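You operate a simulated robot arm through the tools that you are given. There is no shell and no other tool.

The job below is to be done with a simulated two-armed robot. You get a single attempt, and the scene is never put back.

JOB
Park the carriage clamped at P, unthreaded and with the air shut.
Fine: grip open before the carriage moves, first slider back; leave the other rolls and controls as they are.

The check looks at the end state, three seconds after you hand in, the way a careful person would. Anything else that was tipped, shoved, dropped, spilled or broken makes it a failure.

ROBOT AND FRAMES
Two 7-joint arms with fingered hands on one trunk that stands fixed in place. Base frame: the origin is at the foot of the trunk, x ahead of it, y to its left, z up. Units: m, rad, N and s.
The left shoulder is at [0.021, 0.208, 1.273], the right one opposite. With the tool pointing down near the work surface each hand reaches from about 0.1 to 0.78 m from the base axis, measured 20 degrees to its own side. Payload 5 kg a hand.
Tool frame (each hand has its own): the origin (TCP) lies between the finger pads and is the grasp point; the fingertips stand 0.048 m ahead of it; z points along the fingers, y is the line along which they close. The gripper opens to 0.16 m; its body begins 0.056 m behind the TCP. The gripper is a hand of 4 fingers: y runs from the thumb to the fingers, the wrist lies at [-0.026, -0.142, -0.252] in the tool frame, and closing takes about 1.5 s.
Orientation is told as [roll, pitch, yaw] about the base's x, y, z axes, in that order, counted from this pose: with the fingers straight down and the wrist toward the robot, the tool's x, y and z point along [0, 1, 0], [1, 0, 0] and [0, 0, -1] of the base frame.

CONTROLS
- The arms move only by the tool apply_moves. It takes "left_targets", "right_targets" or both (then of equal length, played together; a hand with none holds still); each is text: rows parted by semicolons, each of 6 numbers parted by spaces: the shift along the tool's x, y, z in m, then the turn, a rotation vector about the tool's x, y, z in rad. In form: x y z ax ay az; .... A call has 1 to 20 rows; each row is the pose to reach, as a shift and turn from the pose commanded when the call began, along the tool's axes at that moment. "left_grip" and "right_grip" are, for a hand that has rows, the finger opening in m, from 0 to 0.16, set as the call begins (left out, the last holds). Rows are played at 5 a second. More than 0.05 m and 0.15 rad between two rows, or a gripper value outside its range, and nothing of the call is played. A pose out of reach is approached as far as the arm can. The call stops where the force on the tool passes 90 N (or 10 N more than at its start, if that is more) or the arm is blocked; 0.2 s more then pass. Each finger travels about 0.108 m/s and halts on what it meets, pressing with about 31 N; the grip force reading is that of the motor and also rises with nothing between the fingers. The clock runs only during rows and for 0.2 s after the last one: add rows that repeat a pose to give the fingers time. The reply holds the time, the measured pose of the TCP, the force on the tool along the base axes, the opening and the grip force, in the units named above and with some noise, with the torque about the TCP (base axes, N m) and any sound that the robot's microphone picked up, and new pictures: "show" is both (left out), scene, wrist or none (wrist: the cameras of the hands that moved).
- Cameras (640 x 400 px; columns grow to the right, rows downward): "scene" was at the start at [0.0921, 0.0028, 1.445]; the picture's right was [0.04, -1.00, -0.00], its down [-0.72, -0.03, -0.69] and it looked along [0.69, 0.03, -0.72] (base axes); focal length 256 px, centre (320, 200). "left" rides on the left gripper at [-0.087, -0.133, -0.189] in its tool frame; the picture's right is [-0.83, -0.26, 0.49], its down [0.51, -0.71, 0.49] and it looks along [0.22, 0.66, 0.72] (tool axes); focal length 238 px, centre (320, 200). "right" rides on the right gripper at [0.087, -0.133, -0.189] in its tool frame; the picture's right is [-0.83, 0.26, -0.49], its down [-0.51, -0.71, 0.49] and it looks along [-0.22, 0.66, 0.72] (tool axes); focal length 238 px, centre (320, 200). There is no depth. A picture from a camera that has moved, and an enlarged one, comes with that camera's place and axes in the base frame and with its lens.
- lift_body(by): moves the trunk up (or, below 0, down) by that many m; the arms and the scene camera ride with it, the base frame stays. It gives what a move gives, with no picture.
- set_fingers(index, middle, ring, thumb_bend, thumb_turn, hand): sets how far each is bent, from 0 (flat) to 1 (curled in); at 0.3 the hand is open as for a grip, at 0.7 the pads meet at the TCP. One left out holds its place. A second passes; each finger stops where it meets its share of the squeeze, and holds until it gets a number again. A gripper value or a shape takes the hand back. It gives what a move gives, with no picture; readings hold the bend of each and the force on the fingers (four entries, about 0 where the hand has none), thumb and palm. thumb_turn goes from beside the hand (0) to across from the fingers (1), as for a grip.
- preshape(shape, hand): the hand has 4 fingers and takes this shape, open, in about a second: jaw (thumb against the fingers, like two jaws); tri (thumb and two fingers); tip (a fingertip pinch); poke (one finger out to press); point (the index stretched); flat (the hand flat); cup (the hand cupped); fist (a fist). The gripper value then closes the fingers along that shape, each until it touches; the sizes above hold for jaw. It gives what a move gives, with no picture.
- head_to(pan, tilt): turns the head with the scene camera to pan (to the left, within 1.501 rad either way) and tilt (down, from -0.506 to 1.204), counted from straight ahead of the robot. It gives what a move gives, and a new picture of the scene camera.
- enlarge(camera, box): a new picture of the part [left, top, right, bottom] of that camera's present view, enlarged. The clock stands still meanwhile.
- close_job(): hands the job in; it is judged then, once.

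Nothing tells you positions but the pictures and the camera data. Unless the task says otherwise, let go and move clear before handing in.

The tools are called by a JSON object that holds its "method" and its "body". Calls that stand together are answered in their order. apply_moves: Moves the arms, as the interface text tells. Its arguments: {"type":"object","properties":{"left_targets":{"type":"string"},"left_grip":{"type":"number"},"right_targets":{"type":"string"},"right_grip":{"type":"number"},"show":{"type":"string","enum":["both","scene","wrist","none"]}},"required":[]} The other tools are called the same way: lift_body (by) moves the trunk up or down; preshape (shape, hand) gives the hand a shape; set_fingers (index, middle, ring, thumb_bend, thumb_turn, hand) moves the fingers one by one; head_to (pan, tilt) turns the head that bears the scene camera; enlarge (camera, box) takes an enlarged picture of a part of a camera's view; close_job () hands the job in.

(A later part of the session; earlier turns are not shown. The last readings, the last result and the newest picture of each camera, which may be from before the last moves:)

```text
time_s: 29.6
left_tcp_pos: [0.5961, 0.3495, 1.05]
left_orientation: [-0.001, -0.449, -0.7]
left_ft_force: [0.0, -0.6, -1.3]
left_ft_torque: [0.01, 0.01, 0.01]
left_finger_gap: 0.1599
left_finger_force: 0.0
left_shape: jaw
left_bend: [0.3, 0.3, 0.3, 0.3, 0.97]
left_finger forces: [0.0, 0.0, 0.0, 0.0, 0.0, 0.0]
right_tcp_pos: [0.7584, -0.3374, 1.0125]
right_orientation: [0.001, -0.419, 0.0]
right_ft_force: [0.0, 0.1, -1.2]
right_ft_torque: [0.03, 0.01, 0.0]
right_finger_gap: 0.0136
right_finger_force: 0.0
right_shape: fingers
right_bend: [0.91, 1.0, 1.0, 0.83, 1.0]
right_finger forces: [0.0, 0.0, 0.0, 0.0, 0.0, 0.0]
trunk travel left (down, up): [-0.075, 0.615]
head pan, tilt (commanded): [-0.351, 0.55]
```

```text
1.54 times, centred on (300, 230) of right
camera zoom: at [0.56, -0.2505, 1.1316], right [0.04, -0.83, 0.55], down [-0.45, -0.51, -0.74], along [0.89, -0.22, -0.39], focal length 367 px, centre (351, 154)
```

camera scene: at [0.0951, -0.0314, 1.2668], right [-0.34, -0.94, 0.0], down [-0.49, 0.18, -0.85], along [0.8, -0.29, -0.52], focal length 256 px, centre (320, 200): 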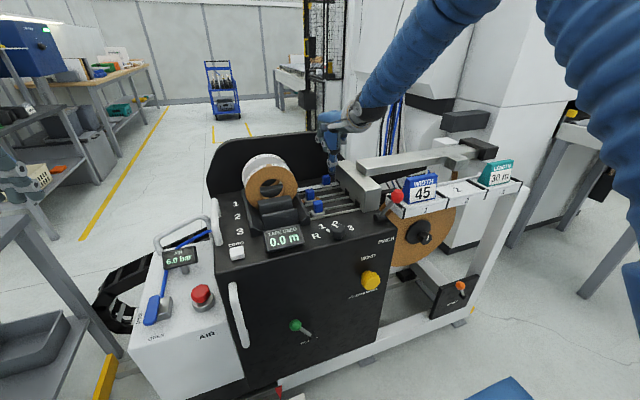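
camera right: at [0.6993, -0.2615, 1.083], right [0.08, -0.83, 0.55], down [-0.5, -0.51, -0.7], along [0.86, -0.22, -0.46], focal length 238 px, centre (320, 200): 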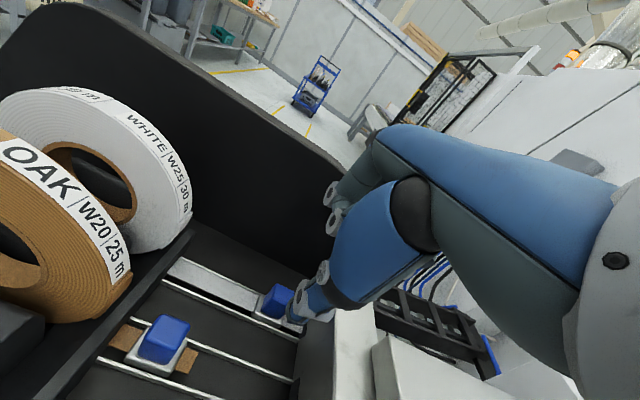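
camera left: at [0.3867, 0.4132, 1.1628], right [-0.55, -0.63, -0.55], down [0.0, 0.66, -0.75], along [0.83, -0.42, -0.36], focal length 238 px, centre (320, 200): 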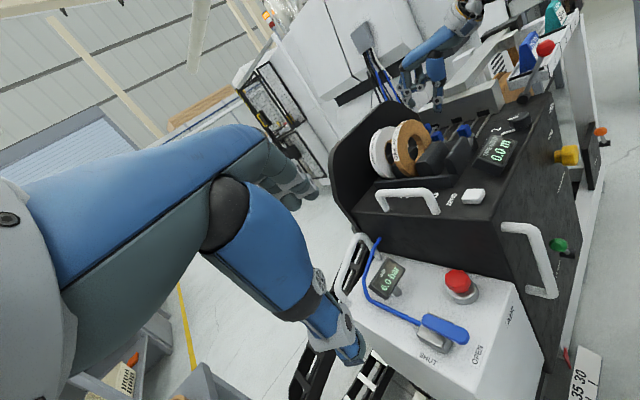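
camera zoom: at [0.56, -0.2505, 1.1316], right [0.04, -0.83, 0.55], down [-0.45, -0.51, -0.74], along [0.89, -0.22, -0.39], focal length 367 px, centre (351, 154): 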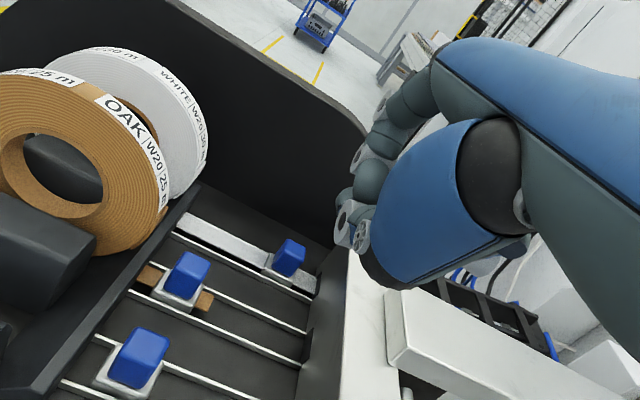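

The curled thumb is holding the index in. I free the thumb first, then stretch the index.

{"method": "set_fingers", "body": {"hand": "right", "thumb_bend": 0.2, "thumb_turn": 1}}

{"method": "set_fingers", "body": {"hand": "right", "index": 0.3, "middle": 1, "ring": 1}}

{"method": "set_fingers", "body": {"hand": "right", "thumb_bend": 0.9}}

{"method": "enlarge", "body": {"camera": "left", "box": [375, 20, 515, 140]}}

{"method": "enlarge", "body": {"camera": "scene", "box": [260, 70, 430, 220]}}

{"method": "enlarge", "body": {"camera": "right", "box": [140, 100, 460, 360]}}

```text
time_s: 30.6
left_tcp_pos: [0.5972, 0.3506, 1.0501]
left_orientation: [0.0, -0.451, -0.7]
left_ft_force: [0.0, 1.0, 0.7]
left_ft_torque: [0.0, 0.02, 0.01]
left_finger_gap: 0.16
left_finger_force: 0.1
left_shape: jaw
left_bend: [0.3, 0.3, 0.3, 0.3, 0.97]
left_finger forces: [0.1, 0.0, 0.0, 0.0, 0.0, 0.0]
right_tcp_pos: [0.7579, -0.338, 1.0106]
right_orientation: [-0.001, -0.418, -0.001]
right_ft_force: [0.2, 0.1, 1.1]
right_ft_torque: [0.01, -0.02, 0.0]
right_finger_gap: 0.1732
right_finger_force: 0.0
right_shape: fingers
right_bend: [0.35, 1.0, 1.0, 0.2, 0.97]
right_finger forces: [0.0, 0.1, 0.0, 0.1, 0.1, 0.0]
trunk travel left (down, up): [-0.075, 0.615]
head pan, tilt (commanded): [-0.351, 0.55]
```

```text
time_s: 31.6
left_tcp_pos: [0.5945, 0.3496, 1.051]
left_orientation: [-0.001, -0.451, -0.699]
left_ft_force: [-0.6, 0.5, -0.6]
left_ft_torque: [0.07, -0.04, -0.03]
left_finger_gap: 0.1597
left_finger_force: 0.0
left_shape: jaw
left_bend: [0.3, 0.3, 0.3, 0.3, 0.97]
left_finger forces: [0.0, 0.0, 0.0, 0.1, 0.0, 0.1]
right_tcp_pos: [0.7573, -0.336, 1.011]
right_orientation: [0.0, -0.42, -0.001]
right_ft_force: [-1.0, 0.7, 0.1]
right_ft_torque: [-0.03, -0.01, 0.01]
right_finger_gap: 0.1822
right_finger_force: 0.1
right_shape: fingers
right_bend: [0.3, 1.0, 1.0, 0.2, 0.97]
right_finger forces: [0.0, 0.0, 0.0, 0.0, 0.0, 0.1]
trunk travel left (down, up): [-0.075, 0.615]
head pan, tilt (commanded): [-0.351, 0.55]
```

```text
time_s: 32.6
left_tcp_pos: [0.5957, 0.3497, 1.0498]
left_orientation: [-0.001, -0.451, -0.699]
left_ft_force: [0.8, 0.1, -0.7]
left_ft_torque: [0.01, -0.01, 0.01]
left_finger_gap: 0.1601
left_finger_force: 0.0
left_shape: jaw
left_bend: [0.3, 0.3, 0.3, 0.3, 0.97]
left_finger forces: [0.0, 0.0, 0.0, 0.0, 0.1, 0.0]
right_tcp_pos: [0.7579, -0.338, 1.0118]
right_orientation: [0.0, -0.419, 0.0]
right_ft_force: [-0.7, -0.7, 0.0]
right_ft_torque: [-0.03, 0.01, -0.04]
right_finger_gap: 0.0476
right_finger_force: 0.1
right_shape: fingers
right_bend: [0.3, 1.0, 1.0, 0.9, 1.0]
right_finger forces: [0.0, 0.0, 0.0, 0.1, 0.0, 0.0]
trunk travel left (down, up): [-0.075, 0.615]
head pan, tilt (commanded): [-0.351, 0.55]
```

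```text
3.33 times, centred on (445, 80) of left
camera zoom: at [0.3866, 0.4127, 1.163], right [-0.55, -0.62, -0.55], down [0.0, 0.66, -0.75], along [0.83, -0.42, -0.37], focal length 794 px, centre (-97, 600)
```

zoom: 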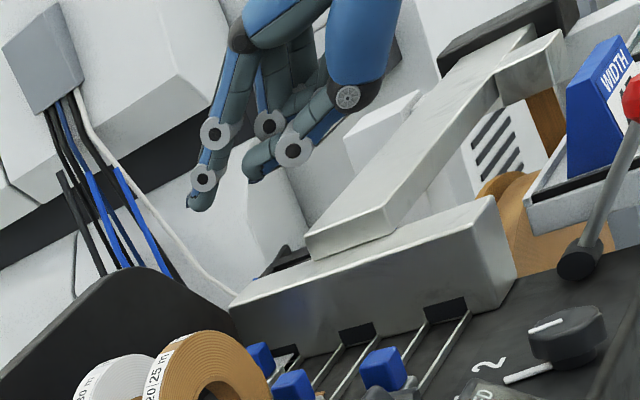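

```text
2.67 times, centred on (345, 145) of scene
camera zoom: at [0.0958, -0.0313, 1.2668], right [-0.34, -0.94, 0.0], down [-0.49, 0.18, -0.85], along [0.8, -0.29, -0.52], focal length 684 px, centre (253, 347)
```

zoom: 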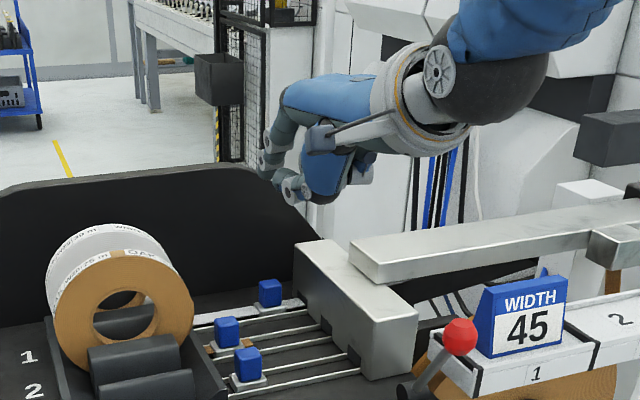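

```text
1.54 times, centred on (300, 230) of right
camera zoom: at [0.56, -0.2506, 1.1316], right [0.04, -0.83, 0.55], down [-0.45, -0.51, -0.74], along [0.89, -0.22, -0.39], focal length 367 px, centre (351, 154)
```

zoom: 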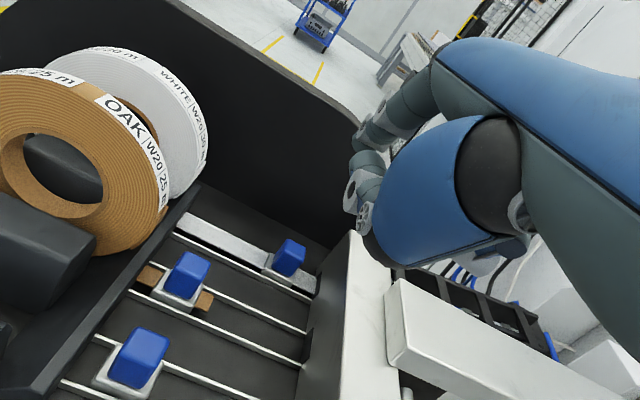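

The index sits too far forward for this, but the thumb is the lowest point if I tilt the hand further (about 0.9 rad) with the fingers curled. I'll use the thumb to push the knob: curl fingers, thumb half out, and tilt while staying above everything.

{"method": "set_fingers", "body": {"hand": "right", "thumb_bend": 0.2}}

{"method": "set_fingers", "body": {"hand": "right", "index": 1, "middle": 1, "ring": 1, "thumb_bend": 0.45}}

{"method": "apply_moves", "body": {"right_targets": "-0.007 0.012 0.012 -0.096 0 0; -0.014 0.025 0.024 -0.192 0 0; -0.02 0.038 0.037 -0.288 0 0; -0.027 0.05 0.049 -0.384 0 0; -0.034 0.063 0.061 -0.48 0 0; -0.034 0.063 0.061 -0.48 0 0"}}

{"method": "enlarge", "body": {"camera": "left", "box": [375, 20, 515, 140]}}

{"method": "enlarge", "body": {"camera": "scene", "box": [260, 70, 430, 220]}}

{"method": "enlarge", "body": {"camera": "right", "box": [100, 140, 420, 400]}}

```text
time_s: 33.6
left_tcp_pos: [0.5949, 0.3498, 1.0501]
left_orientation: [0.0, -0.45, -0.701]
left_ft_force: [0.3, 0.0, 0.7]
left_ft_torque: [0.01, 0.02, -0.01]
left_finger_gap: 0.1602
left_finger_force: 0.0
left_shape: jaw
left_bend: [0.3, 0.3, 0.3, 0.3, 0.97]
left_finger forces: [0.0, 0.0, 0.0, 0.0, 0.1, 0.0]
right_tcp_pos: [0.7583, -0.3372, 1.0119]
right_orientation: [-0.001, -0.419, 0.0]
right_ft_force: [0.7, 1.0, 0.3]
right_ft_torque: [-0.02, 0.0, 0.0]
right_finger_gap: 0.1822
right_finger_force: 0.1
right_shape: fingers
right_bend: [0.3, 1.0, 1.0, 0.2, 0.97]
right_finger forces: [0.1, 0.0, 0.0, 0.0, 0.0, 0.1]
trunk travel left (down, up): [-0.075, 0.615]
head pan, tilt (commanded): [-0.351, 0.55]
```

```text
time_s: 34.6
left_tcp_pos: [0.5959, 0.3486, 1.0498]
left_orientation: [0.0, -0.45, -0.701]
left_ft_force: [0.7, -0.5, 0.2]
left_ft_torque: [-0.01, -0.04, 0.01]
left_finger_gap: 0.1601
left_finger_force: 0.1
left_shape: jaw
left_bend: [0.3, 0.3, 0.3, 0.3, 0.97]
left_finger forces: [0.0, 0.0, 0.0, 0.0, 0.0, 0.0]
right_tcp_pos: [0.7578, -0.3377, 1.0107]
right_orientation: [0.0, -0.419, 0.0]
right_ft_force: [-0.8, 0.0, -1.1]
right_ft_torque: [0.02, -0.04, 0.0]
right_finger_gap: 0.0991
right_finger_force: 0.0
right_shape: fingers
right_bend: [1.0, 1.0, 1.0, 0.45, 0.99]
right_finger forces: [0.1, 0.0, 0.1, 0.0, 0.0, 0.0]
trunk travel left (down, up): [-0.075, 0.615]
head pan, tilt (commanded): [-0.351, 0.55]
```

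```text
time_s: 36.0
left_tcp_pos: [0.5952, 0.3507, 1.05]
left_orientation: [-0.002, -0.45, -0.698]
left_ft_force: [-0.9, 0.7, -0.2]
left_ft_torque: [-0.02, -0.01, 0.04]
left_finger_gap: 0.1603
left_finger_force: 0.1
left_shape: jaw
left_bend: [0.3, 0.3, 0.3, 0.3, 0.97]
left_finger forces: [0.0, 0.0, 0.0, 0.0, 0.1, 0.0]
right_tcp_pos: [0.8413, -0.3712, 0.9823]
right_orientation: [0.002, -0.902, 0.0]
right_ft_force: [-0.9, 0.2, -0.5]
right_ft_torque: [-0.02, 0.04, -0.04]
right_finger_gap: 0.0995
right_finger_force: 0.1
right_shape: fingers
right_bend: [1.0, 1.0, 1.0, 0.45, 0.99]
right_finger forces: [0.0, 0.0, 0.0, 0.1, 0.0, 0.0]
trunk travel left (down, up): [-0.075, 0.615]
head pan, tilt (commanded): [-0.351, 0.55]
camera scene: at [0.0952, -0.031, 1.2669], right [-0.34, -0.94, 0.0], down [-0.49, 0.18, -0.85], along [0.8, -0.29, -0.52], focal length 256 px, centre (320, 200)
camera right: at [0.6104, -0.2842, 0.9973], right [-0.22, -0.83, 0.5], down [-0.05, -0.51, -0.86], along [0.97, -0.22, 0.07], focal length 238 px, centre (320, 200)
```

scene: 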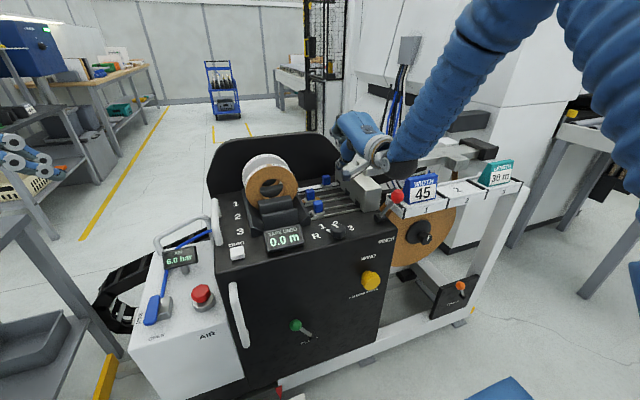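
right: 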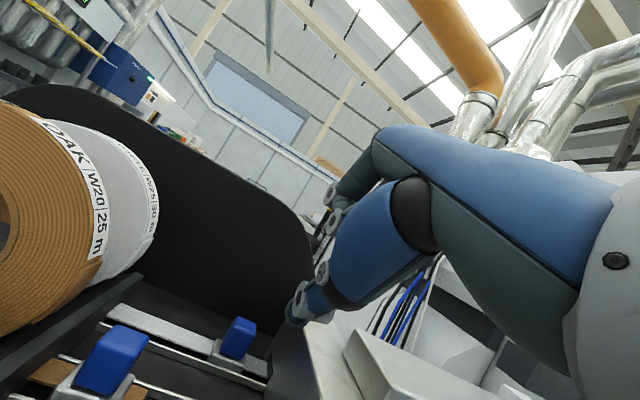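

```text
3.33 times, centred on (445, 80) of left
camera zoom: at [0.3859, 0.4131, 1.1633], right [-0.55, -0.62, -0.55], down [0.0, 0.66, -0.75], along [0.83, -0.42, -0.37], focal length 794 px, centre (-97, 600)
```

zoom: 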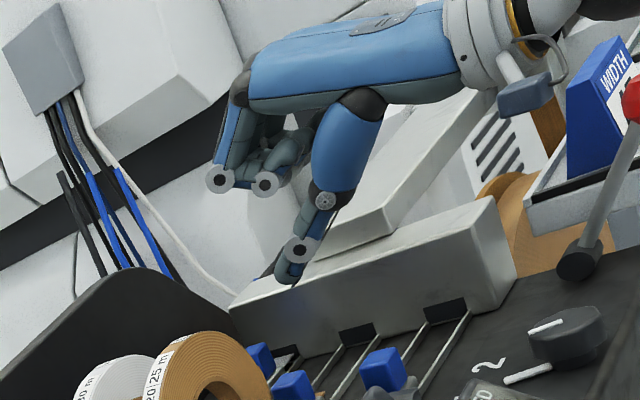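

```text
2.67 times, centred on (345, 145) of scene
camera zoom: at [0.0952, -0.031, 1.2669], right [-0.34, -0.94, 0.0], down [-0.49, 0.18, -0.85], along [0.8, -0.29, -0.52], focal length 684 px, centre (253, 347)
```

zoom: 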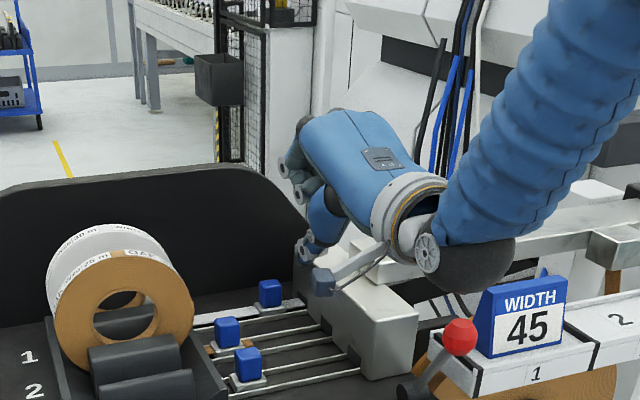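

```text
1.54 times, centred on (260, 270) of right
camera zoom: at [0.6104, -0.2842, 0.9973], right [-0.22, -0.83, 0.5], down [-0.05, -0.51, -0.86], along [0.97, -0.22, 0.07], focal length 367 px, centre (412, 92)
```

zoom: 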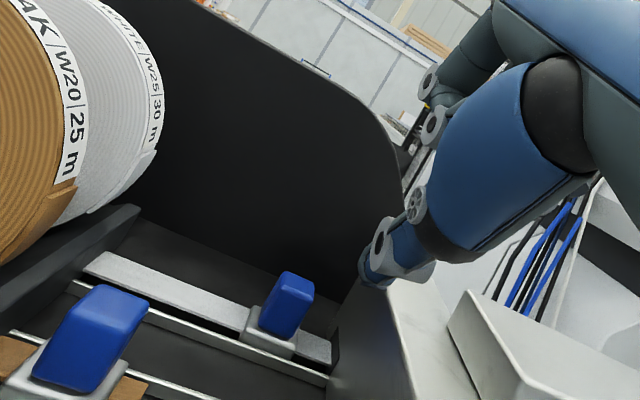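

The thumb tip is at about [0.836, -0.375, 0.896], and the gap right of the knob spans y -0.364 to -0.400. I move forward over the gap first, staying above the knob.

{"method": "apply_moves", "body": {"right_targets": "-0.004 0.016 0.02 0 0 0; -0.008 0.032 0.04 0 0 0; -0.008 0.032 0.04 0 0 0", "show": "none"}}

{"method": "enlarge", "body": {"camera": "left", "box": [395, 60, 475, 130]}}

{"method": "enlarge", "body": {"camera": "right", "box": [180, 220, 380, 380]}}

{"method": "enlarge", "body": {"camera": "scene", "box": [290, 120, 390, 210]}}

```text
time_s: 36.8
left_tcp_pos: [0.5957, 0.3501, 1.0499]
left_orientation: [0.0, -0.45, -0.701]
left_ft_force: [-0.1, 0.0, -0.2]
left_ft_torque: [0.01, -0.02, 0.05]
left_finger_gap: 0.1602
left_finger_force: 0.1
left_shape: jaw
left_bend: [0.3, 0.3, 0.3, 0.3, 0.97]
left_finger forces: [0.1, 0.0, 0.0, 0.0, 0.1, 0.0]
right_tcp_pos: [0.8912, -0.3791, 0.9827]
right_orientation: [-0.001, -0.9, 0.0]
right_ft_force: [0.6, -0.7, 0.2]
right_ft_torque: [0.0, 0.01, -0.02]
right_finger_gap: 0.0995
right_finger_force: 0.1
right_shape: fingers
right_bend: [1.0, 1.0, 1.0, 0.45, 0.99]
right_finger forces: [0.1, 0.0, 0.0, 0.1, 0.0, 0.0]
trunk travel left (down, up): [-0.075, 0.615]
head pan, tilt (commanded): [-0.351, 0.55]
```

```text
5.71 times, centred on (435, 95) of left
camera zoom: at [0.3864, 0.4127, 1.1631], right [-0.55, -0.62, -0.55], down [0.0, 0.66, -0.75], along [0.83, -0.42, -0.37], focal length 1362 px, centre (-337, 800)
```

zoom: 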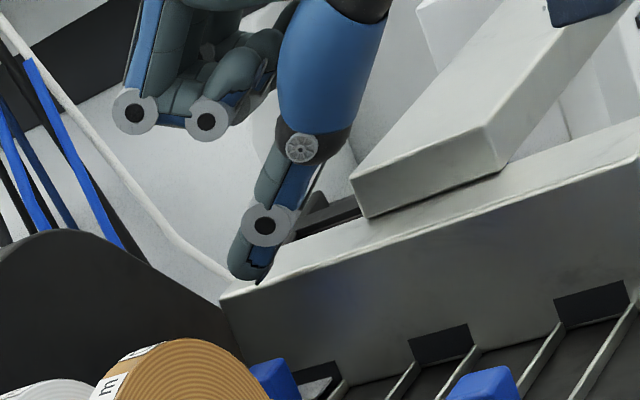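

```text
2.50 times, centred on (280, 300) of right
camera zoom: at [0.661, -0.2923, 0.997], right [-0.22, -0.83, 0.51], down [-0.06, -0.51, -0.86], along [0.97, -0.22, 0.06], focal length 596 px, centre (420, -50)
```

zoom: 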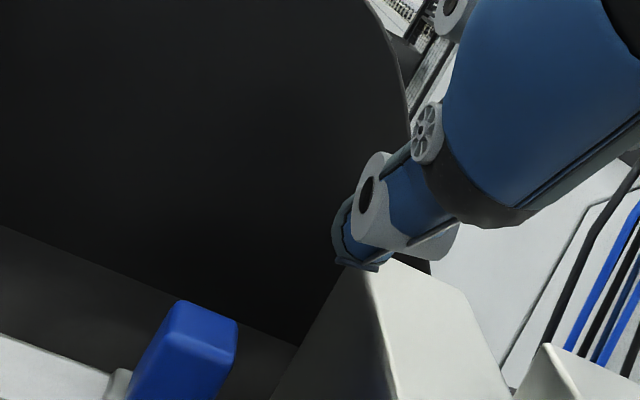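

```text
4.44 times, centred on (340, 165) of scene
camera zoom: at [0.0956, -0.0313, 1.2668], right [-0.34, -0.94, 0.0], down [-0.49, 0.18, -0.85], along [0.8, -0.29, -0.52], focal length 1139 px, centre (231, 356)
```

zoom: 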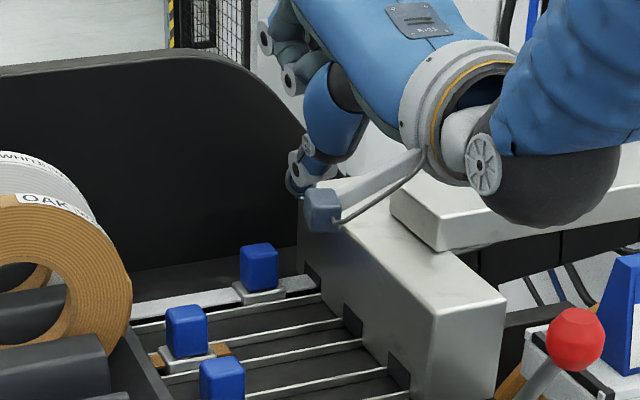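

The thumb is above the gap. I lower it gently until its tip stands beside the upper half of the knob.

{"method": "apply_moves", "body": {"right_targets": "0.003 -0.016 0.012 0 0 0; 0.004 -0.031 0.025 0 0 0; 0.004 -0.042 0.033 0 0 0; 0.004 -0.05 0.04 0 0 0; 0.004 -0.05 0.04 0 0 0", "show": "none"}}

{"method": "enlarge", "body": {"camera": "left", "box": [395, 60, 475, 130]}}

{"method": "enlarge", "body": {"camera": "right", "box": [180, 200, 380, 360]}}

{"method": "enlarge", "body": {"camera": "scene", "box": [290, 120, 390, 210]}}

```text
time_s: 38.0
left_tcp_pos: [0.5966, 0.3494, 1.0497]
left_orientation: [0.0, -0.45, -0.699]
left_ft_force: [-0.3, -0.3, 0.1]
left_ft_torque: [0.01, 0.01, 0.02]
left_finger_gap: 0.1601
left_finger_force: 0.0
left_shape: jaw
left_bend: [0.3, 0.3, 0.3, 0.3, 0.97]
left_finger forces: [0.0, 0.0, 0.0, 0.0, 0.1, 0.1]
right_tcp_pos: [0.8925, -0.3758, 0.9189]
right_orientation: [0.0, -0.899, 0.001]
right_ft_force: [-0.8, 0.0, 0.3]
right_ft_torque: [-0.03, -0.02, 0.01]
right_finger_gap: 0.0992
right_finger_force: 0.1
right_shape: fingers
right_bend: [1.0, 1.0, 1.0, 0.45, 0.99]
right_finger forces: [0.0, 0.0, 0.1, 0.1, 0.1, 0.0]
trunk travel left (down, up): [-0.075, 0.615]
head pan, tilt (commanded): [-0.351, 0.55]
```

```text
5.71 times, centred on (435, 95) of left
camera zoom: at [0.3865, 0.4128, 1.1631], right [-0.55, -0.62, -0.55], down [0.0, 0.66, -0.75], along [0.83, -0.42, -0.37], focal length 1362 px, centre (-337, 800)
```

zoom: 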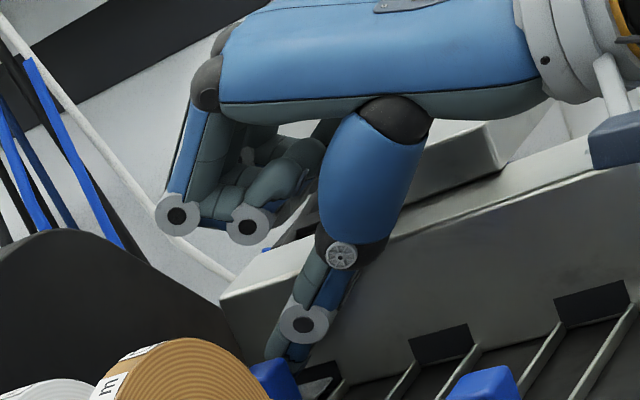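

```text
2.50 times, centred on (280, 280) of right
camera zoom: at [0.6614, -0.2888, 0.9329], right [-0.22, -0.83, 0.51], down [-0.06, -0.51, -0.86], along [0.97, -0.22, 0.06], focal length 596 px, centre (420, 0)
```

zoom: 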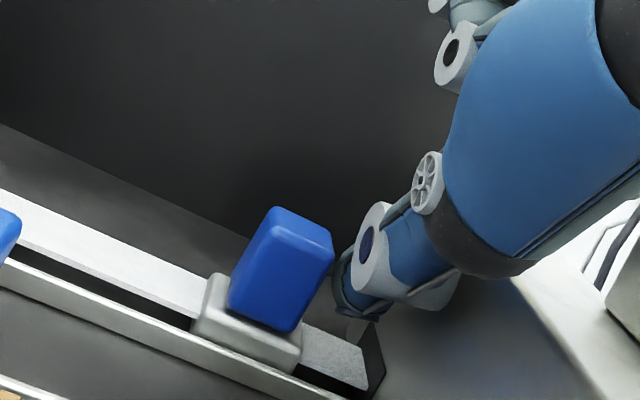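

```text
4.44 times, centred on (340, 165) of scene
camera zoom: at [0.0958, -0.0313, 1.2668], right [-0.34, -0.94, 0.0], down [-0.49, 0.18, -0.85], along [0.8, -0.29, -0.52], focal length 1139 px, centre (231, 356)
```

zoom: 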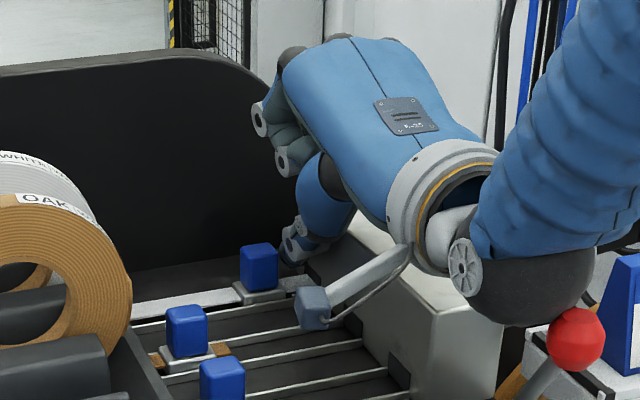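

The thumb is down beside the knob with no contact force. Now I push the slider to the left in small steps, watching the force.

{"method": "apply_moves", "body": {"right_targets": "0.008 0 0 0 0 0; 0.015 0 0 0 0 0; 0.022 0 0 0 0 0; 0.03 0 0 0 0 0", "show": "none"}}

{"method": "enlarge", "body": {"camera": "right", "box": [180, 200, 380, 360]}}

{"method": "enlarge", "body": {"camera": "scene", "box": [270, 120, 390, 210]}}

```text
time_s: 39.0
left_tcp_pos: [0.5953, 0.3506, 1.0507]
left_orientation: [-0.001, -0.45, -0.7]
left_ft_force: [0.3, -0.5, -0.5]
left_ft_torque: [-0.01, -0.01, 0.01]
left_finger_gap: 0.16
left_finger_force: 0.0
left_shape: jaw
left_bend: [0.3, 0.3, 0.3, 0.3, 0.97]
left_finger forces: [0.0, 0.1, 0.0, 0.0, 0.1, 0.0]
right_tcp_pos: [0.8929, -0.345, 0.9178]
right_orientation: [0.0, -0.901, 0.0]
right_ft_force: [0.8, 0.3, 0.1]
right_ft_torque: [-0.04, 0.04, 0.01]
right_finger_gap: 0.0997
right_finger_force: 0.5
right_shape: fingers
right_bend: [1.0, 1.0, 1.0, 0.45, 1.0]
right_finger forces: [0.0, 0.1, 0.1, 0.1, 0.2, 0.1]
trunk travel left (down, up): [-0.075, 0.615]
head pan, tilt (commanded): [-0.351, 0.55]
```

```text
2.50 times, centred on (280, 280) of right
camera zoom: at [0.6617, -0.2581, 0.933], right [-0.22, -0.83, 0.5], down [-0.06, -0.51, -0.86], along [0.97, -0.22, 0.06], focal length 596 px, centre (420, 0)
```

zoom: 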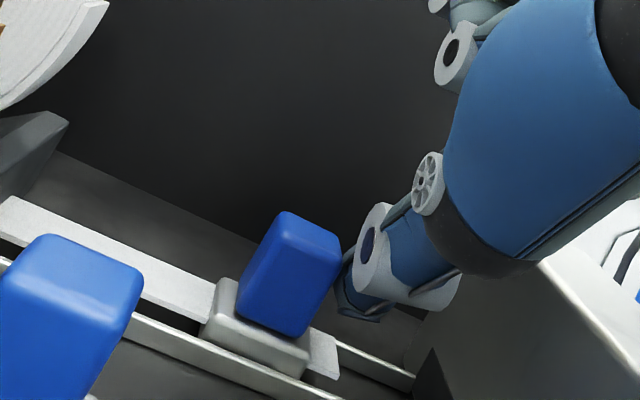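

```text
4.44 times, centred on (330, 165) of scene
camera zoom: at [0.0959, -0.0312, 1.2668], right [-0.34, -0.94, 0.0], down [-0.49, 0.18, -0.85], along [0.8, -0.29, -0.52], focal length 1139 px, centre (276, 356)
```

zoom: 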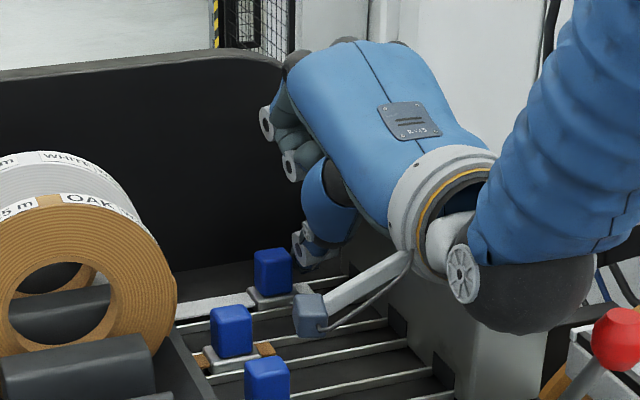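

The slider and the tape end come along freely, so the pinch is open. I continue pushing back to the home position of the others.

{"method": "apply_moves", "body": {"right_targets": "0.012 0 0 0 0 0; 0.024 0 0 0 0 0; 0.036 0 0 0 0 0; 0.048 0 0 0 0 0", "show": "none"}}

{"method": "enlarge", "body": {"camera": "right", "box": [120, 180, 380, 380]}}

{"method": "enlarge", "body": {"camera": "scene", "box": [250, 110, 390, 210]}}

{"method": "enlarge", "body": {"camera": "left", "box": [375, 50, 515, 170]}}

```text
time_s: 40.0
left_tcp_pos: [0.597, 0.3505, 1.0493]
left_orientation: [0.001, -0.45, -0.699]
left_ft_force: [0.5, 0.0, 0.6]
left_ft_torque: [0.0, 0.01, 0.03]
left_finger_gap: 0.1599
left_finger_force: 0.1
left_shape: jaw
left_bend: [0.3, 0.3, 0.3, 0.3, 0.97]
left_finger forces: [0.1, 0.1, 0.1, 0.1, 0.0, 0.1]
right_tcp_pos: [0.8911, -0.2966, 0.9177]
right_orientation: [-0.002, -0.899, 0.0]
right_ft_force: [-0.4, 0.3, -0.1]
right_ft_torque: [-0.04, 0.03, 0.04]
right_finger_gap: 0.0997
right_finger_force: 0.2
right_shape: fingers
right_bend: [1.0, 1.0, 1.0, 0.45, 0.99]
right_finger forces: [0.0, 0.0, 0.0, 0.0, 0.0, 0.0]
trunk travel left (down, up): [-0.075, 0.615]
head pan, tilt (commanded): [-0.351, 0.55]
```

```text
2.00 times, centred on (250, 280) of right
camera zoom: at [0.6615, -0.2102, 0.9331], right [-0.22, -0.83, 0.51], down [-0.06, -0.51, -0.86], along [0.97, -0.22, 0.06], focal length 477 px, centre (460, 40)
```

zoom: 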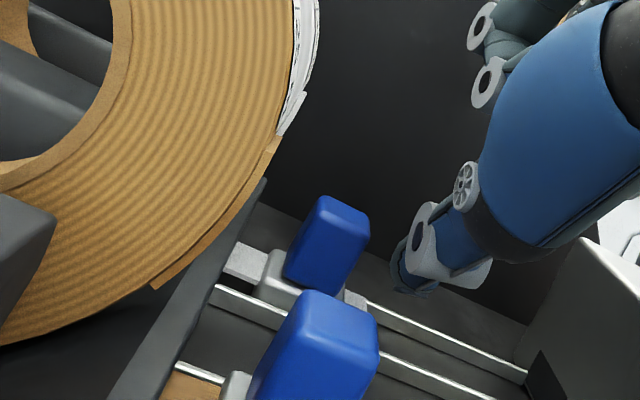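

```text
4.00 times, centred on (320, 160) of scene
camera zoom: at [0.0959, -0.0311, 1.2668], right [-0.34, -0.94, 0.0], down [-0.49, 0.18, -0.85], along [0.8, -0.29, -0.52], focal length 1025 px, centre (320, 360)
```

zoom: 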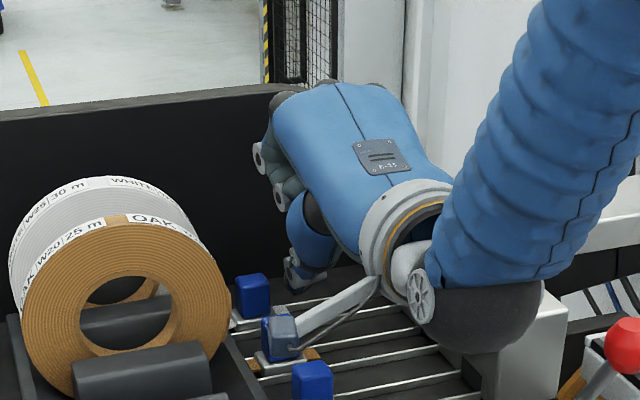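

```text
3.33 times, centred on (445, 110) of left
camera zoom: at [0.3867, 0.4129, 1.1629], right [-0.55, -0.62, -0.55], down [0.0, 0.66, -0.75], along [0.83, -0.42, -0.37], focal length 794 px, centre (-97, 500)
```

zoom: 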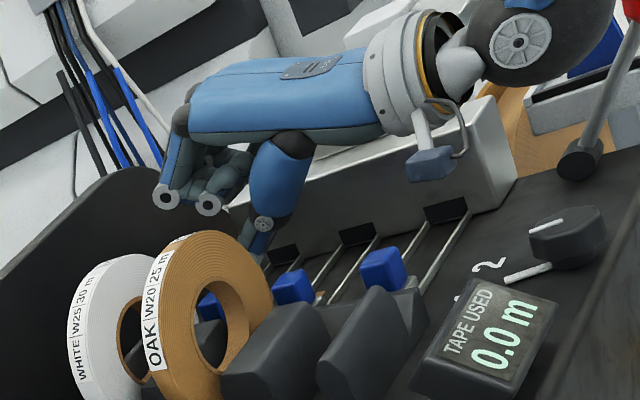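

Slider 1 now sits in line with sliders 2 and 3, its short tape stub free like slider 2's. I lift the right hand out and bring it back.

{"method": "apply_moves", "body": {"right_targets": "-0.01 0.015 -0.012 0 0 0; -0.015 0.031 -0.025 0 0 0; -0.015 0.055 -0.044 0 0 0; -0.015 0.078 -0.062 0 0 0; -0.02 0.078 -0.1 0 0 0; -0.03 0.07 -0.145 0.1 0 0; -0.04 0.06 -0.185 0.22 0 0; -0.05 0.04 -0.215 0.34 0 0; -0.06 0.02 -0.24 0.45 0 0", "show": "scene"}}

{"method": "enlarge", "body": {"camera": "scene", "box": [250, 120, 420, 250]}}

{"method": "enlarge", "body": {"camera": "left", "box": [375, 50, 515, 170]}}

```text
time_s: 42.0
left_tcp_pos: [0.5962, 0.3504, 1.051]
left_orientation: [0.0, -0.449, -0.699]
left_ft_force: [-1.4, 0.3, -0.5]
left_ft_torque: [0.03, -0.06, 0.0]
left_finger_gap: 0.1601
left_finger_force: 0.0
left_shape: jaw
left_bend: [0.3, 0.3, 0.3, 0.3, 0.97]
left_finger forces: [0.0, 0.0, 0.0, 0.0, 0.0, 0.1]
right_tcp_pos: [0.7138, -0.3576, 1.0829]
right_orientation: [-0.001, -0.448, -0.001]
right_ft_force: [-0.8, -0.1, -0.1]
right_ft_torque: [-0.04, -0.04, -0.04]
right_finger_gap: 0.0996
right_finger_force: 0.0
right_shape: fingers
right_bend: [1.0, 1.0, 1.0, 0.45, 0.99]
right_finger forces: [0.1, 0.1, 0.1, 0.0, 0.0, 0.0]
trunk travel left (down, up): [-0.075, 0.615]
head pan, tilt (commanded): [-0.351, 0.55]
camera scene: at [0.0949, -0.0314, 1.2669], right [-0.34, -0.94, 0.0], down [-0.49, 0.18, -0.85], along [0.8, -0.29, -0.52], focal length 256 px, centre (320, 200)
```

scene: 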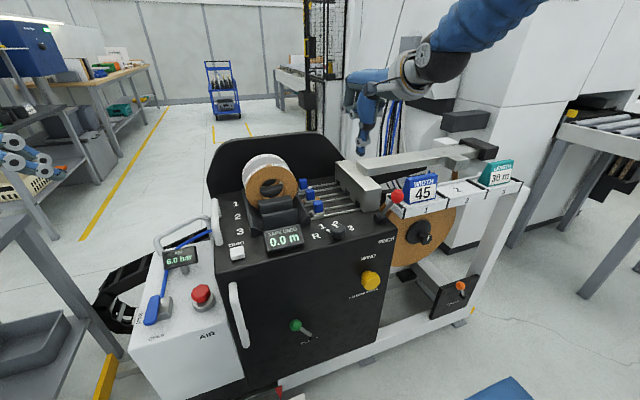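

```text
3.08 times, centred on (335, 185) of scene
camera zoom: at [0.0949, -0.0314, 1.2669], right [-0.34, -0.94, 0.0], down [-0.49, 0.18, -0.85], along [0.8, -0.29, -0.52], focal length 789 px, centre (274, 246)
```

zoom: 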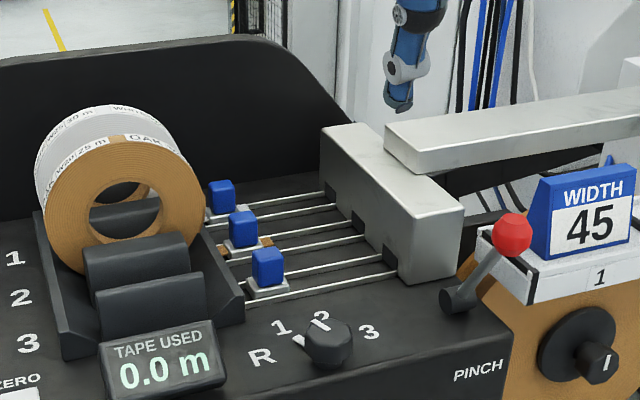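

```text
3.33 times, centred on (445, 110) of left
camera zoom: at [0.3855, 0.4127, 1.1635], right [-0.55, -0.62, -0.55], down [0.0, 0.66, -0.75], along [0.83, -0.42, -0.37], focal length 794 px, centre (-97, 500)
```

zoom: 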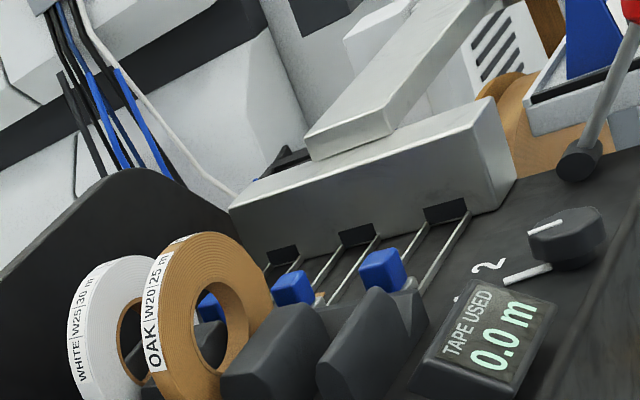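

All three sliders are lined up, the pinch lever is at the open stop, and no roll moved. Next is the green clamp lever; first I look closely at it and at the front handle from both cameras.

{"method": "head_to", "body": {"pan": -0.1, "tilt": 0.75}}

{"method": "enlarge", "body": {"camera": "scene", "box": [200, 180, 400, 320]}}

{"method": "enlarge", "body": {"camera": "left", "box": [440, 170, 640, 370]}}

```text
time_s: 42.8
left_tcp_pos: [0.5963, 0.3487, 1.05]
left_orientation: [-0.001, -0.449, -0.7]
left_ft_force: [-0.3, -0.2, 0.7]
left_ft_torque: [0.02, -0.01, 0.02]
left_finger_gap: 0.1599
left_finger_force: 0.0
left_shape: jaw
left_bend: [0.3, 0.3, 0.3, 0.3, 0.97]
left_finger forces: [0.1, 0.0, 0.0, 0.0, 0.0, 0.0]
right_tcp_pos: [0.7161, -0.3598, 1.0824]
right_orientation: [-0.001, -0.45, -0.001]
right_ft_force: [-0.8, 0.7, 0.4]
right_ft_torque: [-0.01, -0.01, 0.0]
right_finger_gap: 0.0997
right_finger_force: 0.0
right_shape: fingers
right_bend: [1.0, 1.0, 1.0, 0.45, 0.99]
right_finger forces: [0.1, 0.1, 0.1, 0.0, 0.0, 0.0]
trunk travel left (down, up): [-0.075, 0.615]
head pan, tilt (commanded): [-0.099, 0.75]
camera scene: at [0.0937, -0.0088, 1.2495], right [-0.1, -0.99, 0.0], down [-0.68, 0.07, -0.73], along [0.73, -0.07, -0.68], focal length 256 px, centre (320, 200)
```

scene: 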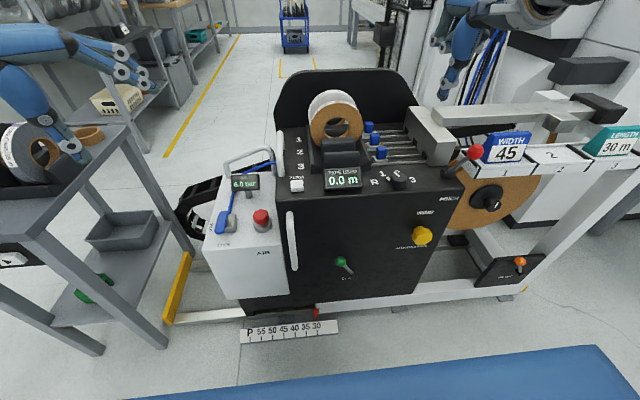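

```text
2.86 times, centred on (300, 250) of scene
camera zoom: at [0.0937, -0.0088, 1.2495], right [-0.1, -0.99, 0.0], down [-0.68, 0.07, -0.73], along [0.73, -0.07, -0.68], focal length 732 px, centre (377, 57)
```

zoom: 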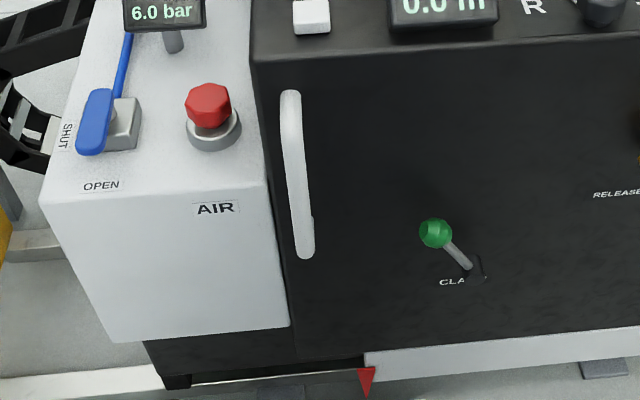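

```text
2.00 times, centred on (540, 270) of left
camera zoom: at [0.3864, 0.4126, 1.1631], right [-0.55, -0.62, -0.55], down [0.0, 0.66, -0.75], along [0.83, -0.42, -0.37], focal length 477 px, centre (-120, 60)
```

zoom: 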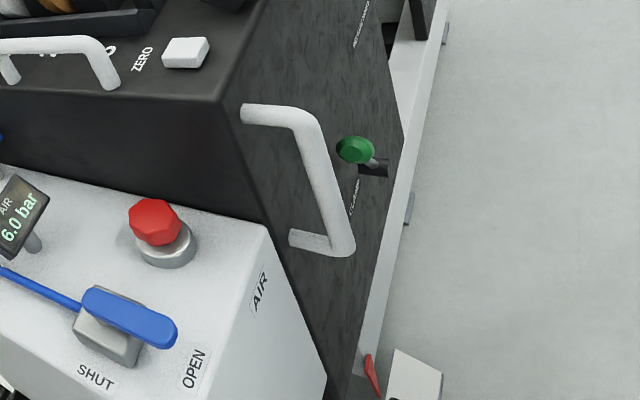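

The clamp knob is at about [0.549, -0.116, 0.551] and the front handle bar at about [0.537, 0.02], z 0.54–0.745. I bring the right hand back, level it, and open the fingers ready to push the clamp lever across to the right.

{"method": "apply_moves", "body": {"right_targets": "0.01 -0.036 -0.018 0.09 0 0; 0.02 -0.072 -0.035 0.18 0 0; 0.03 -0.108 -0.052 0.27 0 0; 0.04 -0.144 -0.07 0.36 0 0; 0.05 -0.18 -0.087 0.45 0 0; 0.05 -0.18 -0.087 0.45 0 0", "show": "none"}}

{"method": "preshape", "body": {"shape": "jaw", "hand": "right"}}

{"method": "apply_moves", "body": {"right_targets": "0.01 0 0 0 0 -0.13; 0.02 0 0 0 0 -0.26; 0.03 0 0 0 0 -0.39; 0.04 0 0 0 0 -0.52; 0.05 0 0 0 0 -0.65; 0.06 0 0 0 0 -0.78; 0.07 0 0 0 0 -0.91; 0.08 0 0 0 0 -1.04; 0.09 0 0 0 0 -1.17; 0.1 0 0 0 0 -1.3; 0.11 0 0 0 0 -1.43; 0.12 0 0 0 0 -1.57; 0.12 0 0 0 0 -1.57", "right_grip": 0.1}}

```text
time_s: 44.2
left_tcp_pos: [0.5951, 0.3492, 1.0501]
left_orientation: [0.0, -0.45, -0.699]
left_ft_force: [-0.1, -0.8, 0.0]
left_ft_torque: [0.12, 0.03, 0.07]
left_finger_gap: 0.1598
left_finger_force: 0.1
left_shape: jaw
left_bend: [0.3, 0.3, 0.3, 0.3, 0.97]
left_finger forces: [0.0, 0.1, 0.1, 0.0, 0.0, 0.0]
right_tcp_pos: [0.5579, -0.346, 1.0615]
right_orientation: [0.002, 0.001, -0.001]
right_ft_force: [0.4, -0.9, -0.3]
right_ft_torque: [0.06, 0.0, 0.02]
right_finger_gap: 0.0997
right_finger_force: 0.1
right_shape: fingers
right_bend: [1.0, 1.0, 1.0, 0.45, 0.99]
right_finger forces: [0.0, 0.0, 0.1, 0.0, 0.1, 0.1]
right hand out of reach, approached as far as the arm can: row 1, 3, 4, 5, 6
trunk travel left (down, up): [-0.075, 0.615]
head pan, tilt (commanded): [-0.099, 0.75]
```

```text
time_s: 45.1
left_tcp_pos: [0.5955, 0.3495, 1.0493]
left_orientation: [0.001, -0.45, -0.699]
left_ft_force: [1.3, -0.8, -0.9]
left_ft_torque: [-0.01, 0.0, 0.02]
left_finger_gap: 0.16
left_finger_force: 0.1
left_shape: jaw
left_bend: [0.3, 0.3, 0.3, 0.3, 0.97]
left_finger forces: [0.1, 0.0, 0.0, 0.0, 0.0, 0.0]
right_tcp_pos: [0.5582, -0.3434, 1.0606]
right_orientation: [0.001, 0.002, -0.001]
right_ft_force: [0.4, 1.0, 0.2]
right_ft_torque: [0.02, 0.04, -0.01]
right_finger_gap: 0.1594
right_finger_force: 0.1
right_shape: jaw
right_bend: [0.3, 0.3, 0.3, 0.3, 0.98]
right_finger forces: [0.0, 0.1, 0.0, 0.1, 0.0, 0.1]
trunk travel left (down, up): [-0.075, 0.615]
head pan, tilt (commanded): [-0.099, 0.75]
```

```text
time_s: 47.9
left_tcp_pos: [0.5961, 0.3501, 1.0499]
left_orientation: [0.001, -0.45, -0.7]
left_ft_force: [-0.2, -0.5, -0.5]
left_ft_torque: [0.03, -0.03, -0.02]
left_finger_gap: 0.1602
left_finger_force: 0.0
left_shape: jaw
left_bend: [0.3, 0.3, 0.3, 0.3, 0.97]
left_finger forces: [0.0, 0.0, 0.0, 0.1, 0.1, 0.1]
right_tcp_pos: [0.559, -0.2238, 1.0605]
right_orientation: [0.0, 0.0, 1.572]
right_ft_force: [0.4, -0.7, 0.6]
right_ft_torque: [0.0, -0.02, -0.02]
right_finger_gap: 0.1006
right_finger_force: 0.1
right_shape: jaw
right_bend: [0.73, 0.4, 0.37, 0.63, 1.0]
right_finger forces: [0.0, 0.0, 0.0, 0.0, 0.1, 0.0]
trunk travel left (down, up): [-0.075, 0.615]
head pan, tilt (commanded): [-0.099, 0.75]
camera scene: at [0.0937, -0.0088, 1.2494], right [-0.1, -0.99, 0.0], down [-0.68, 0.07, -0.73], along [0.73, -0.07, -0.68], focal length 256 px, centre (320, 200)
camera right: at [0.4718, -0.3575, 1.251], right [0.83, 0.26, 0.49], down [0.51, -0.71, -0.49], along [0.22, 0.66, -0.72], focal length 238 px, centre (320, 200)
```

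scene: 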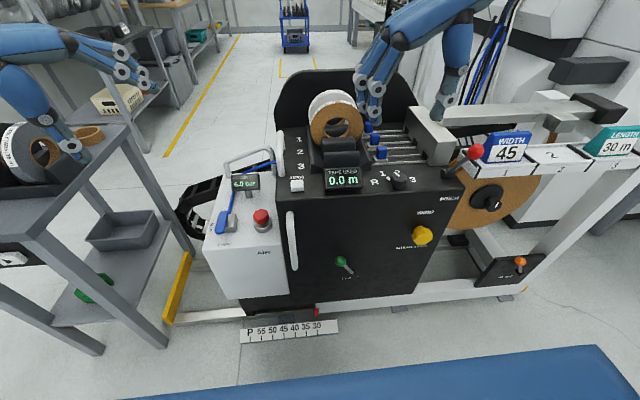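
right: 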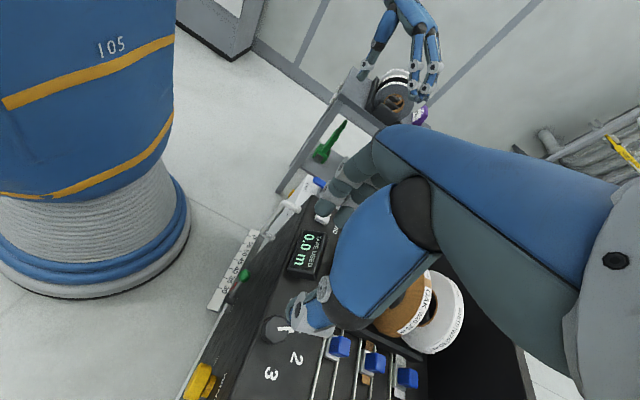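

Yaw of 90° is reached and my own trunk column is seen at the left of the wrist picture, so I'll keep the wrist well forward of it. I move over and descend in front of the console toward the clamp lever.

{"method": "apply_moves", "body": {"right_targets": "0.016 0.033 0 0 0 0; 0.033 0.066 0 0 0 0; 0.049 0.099 0 0 0 0; 0.049 0.099 0.045 0 0 0; 0.049 0.099 0.09 0 0 0; 0.049 0.099 0.135 0 0 0; 0.049 0.099 0.18 0 0 0; 0.049 0.099 0.225 0 0 0; 0.049 0.099 0.27 0 0 0; 0.049 0.099 0.315 0 0 0; 0.049 0.099 0.35 0 0 0; 0.049 0.099 0.38 0 0 0; 0.049 0.099 0.38 0 0 0"}}

{"method": "enlarge", "body": {"camera": "scene", "box": [240, 150, 440, 300]}}

{"method": "enlarge", "body": {"camera": "left", "box": [440, 130, 640, 330]}}

```text
time_s: 50.7
left_tcp_pos: [0.596, 0.3495, 1.0502]
left_orientation: [0.0, -0.451, -0.699]
left_ft_force: [-0.3, -0.1, -0.7]
left_ft_torque: [0.03, 0.0, -0.01]
left_finger_gap: 0.1602
left_finger_force: 0.0
left_shape: jaw
left_bend: [0.3, 0.3, 0.3, 0.3, 0.97]
left_finger forces: [0.0, 0.1, 0.0, 0.0, 0.0, 0.0]
right_tcp_pos: [0.5109, -0.1257, 0.6816]
right_orientation: [0.0, -0.001, 1.57]
right_ft_force: [-0.1, 0.1, 0.0]
right_ft_torque: [0.0, -0.03, 0.02]
right_finger_gap: 0.1004
right_finger_force: 0.0
right_shape: jaw
right_bend: [0.73, 0.4, 0.37, 0.64, 1.0]
right_finger forces: [0.0, 0.0, 0.0, 0.1, 0.0, 0.1]
trunk travel left (down, up): [-0.075, 0.615]
head pan, tilt (commanded): [-0.099, 0.75]
camera scene: at [0.0937, -0.0085, 1.2495], right [-0.1, -1.0, 0.0], down [-0.68, 0.07, -0.73], along [0.73, -0.07, -0.68], focal length 256 px, centre (320, 200)
camera right: at [0.4228, -0.2578, 0.8712], right [0.83, 0.26, 0.49], down [0.51, -0.71, -0.49], along [0.22, 0.66, -0.72], focal length 238 px, centre (320, 200)
```

scene: 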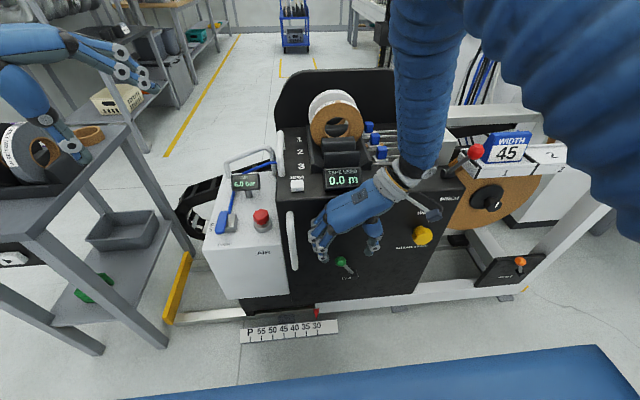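
right: 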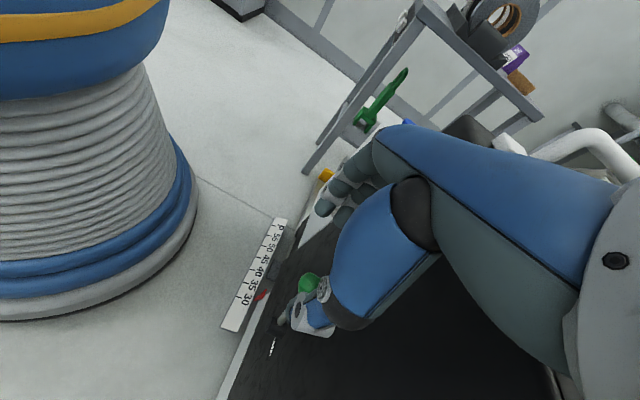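

```text
2.67 times, centred on (340, 225) of scene
camera zoom: at [0.0937, -0.0085, 1.2495], right [-0.1, -1.0, 0.0], down [-0.68, 0.07, -0.73], along [0.73, -0.07, -0.68], focal length 684 px, centre (267, 133)
```

zoom: 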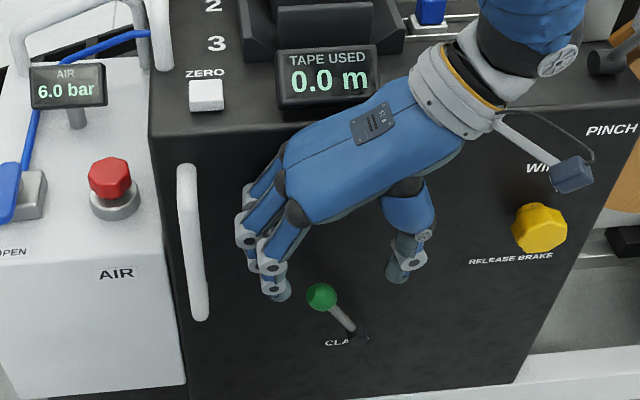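

```text
2.00 times, centred on (540, 230) of left
camera zoom: at [0.3863, 0.4129, 1.1631], right [-0.55, -0.62, -0.55], down [0.0, 0.66, -0.75], along [0.83, -0.42, -0.37], focal length 477 px, centre (-120, 140)
```

zoom: 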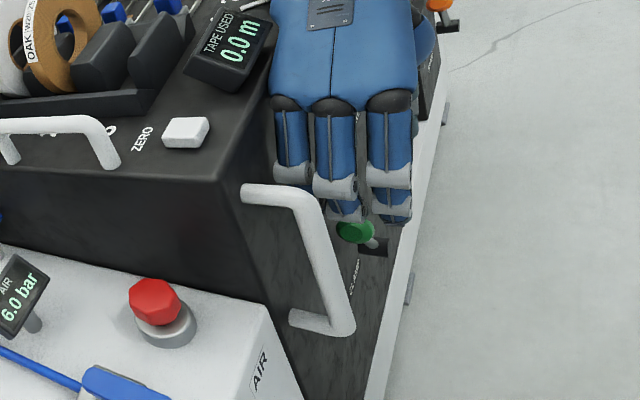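

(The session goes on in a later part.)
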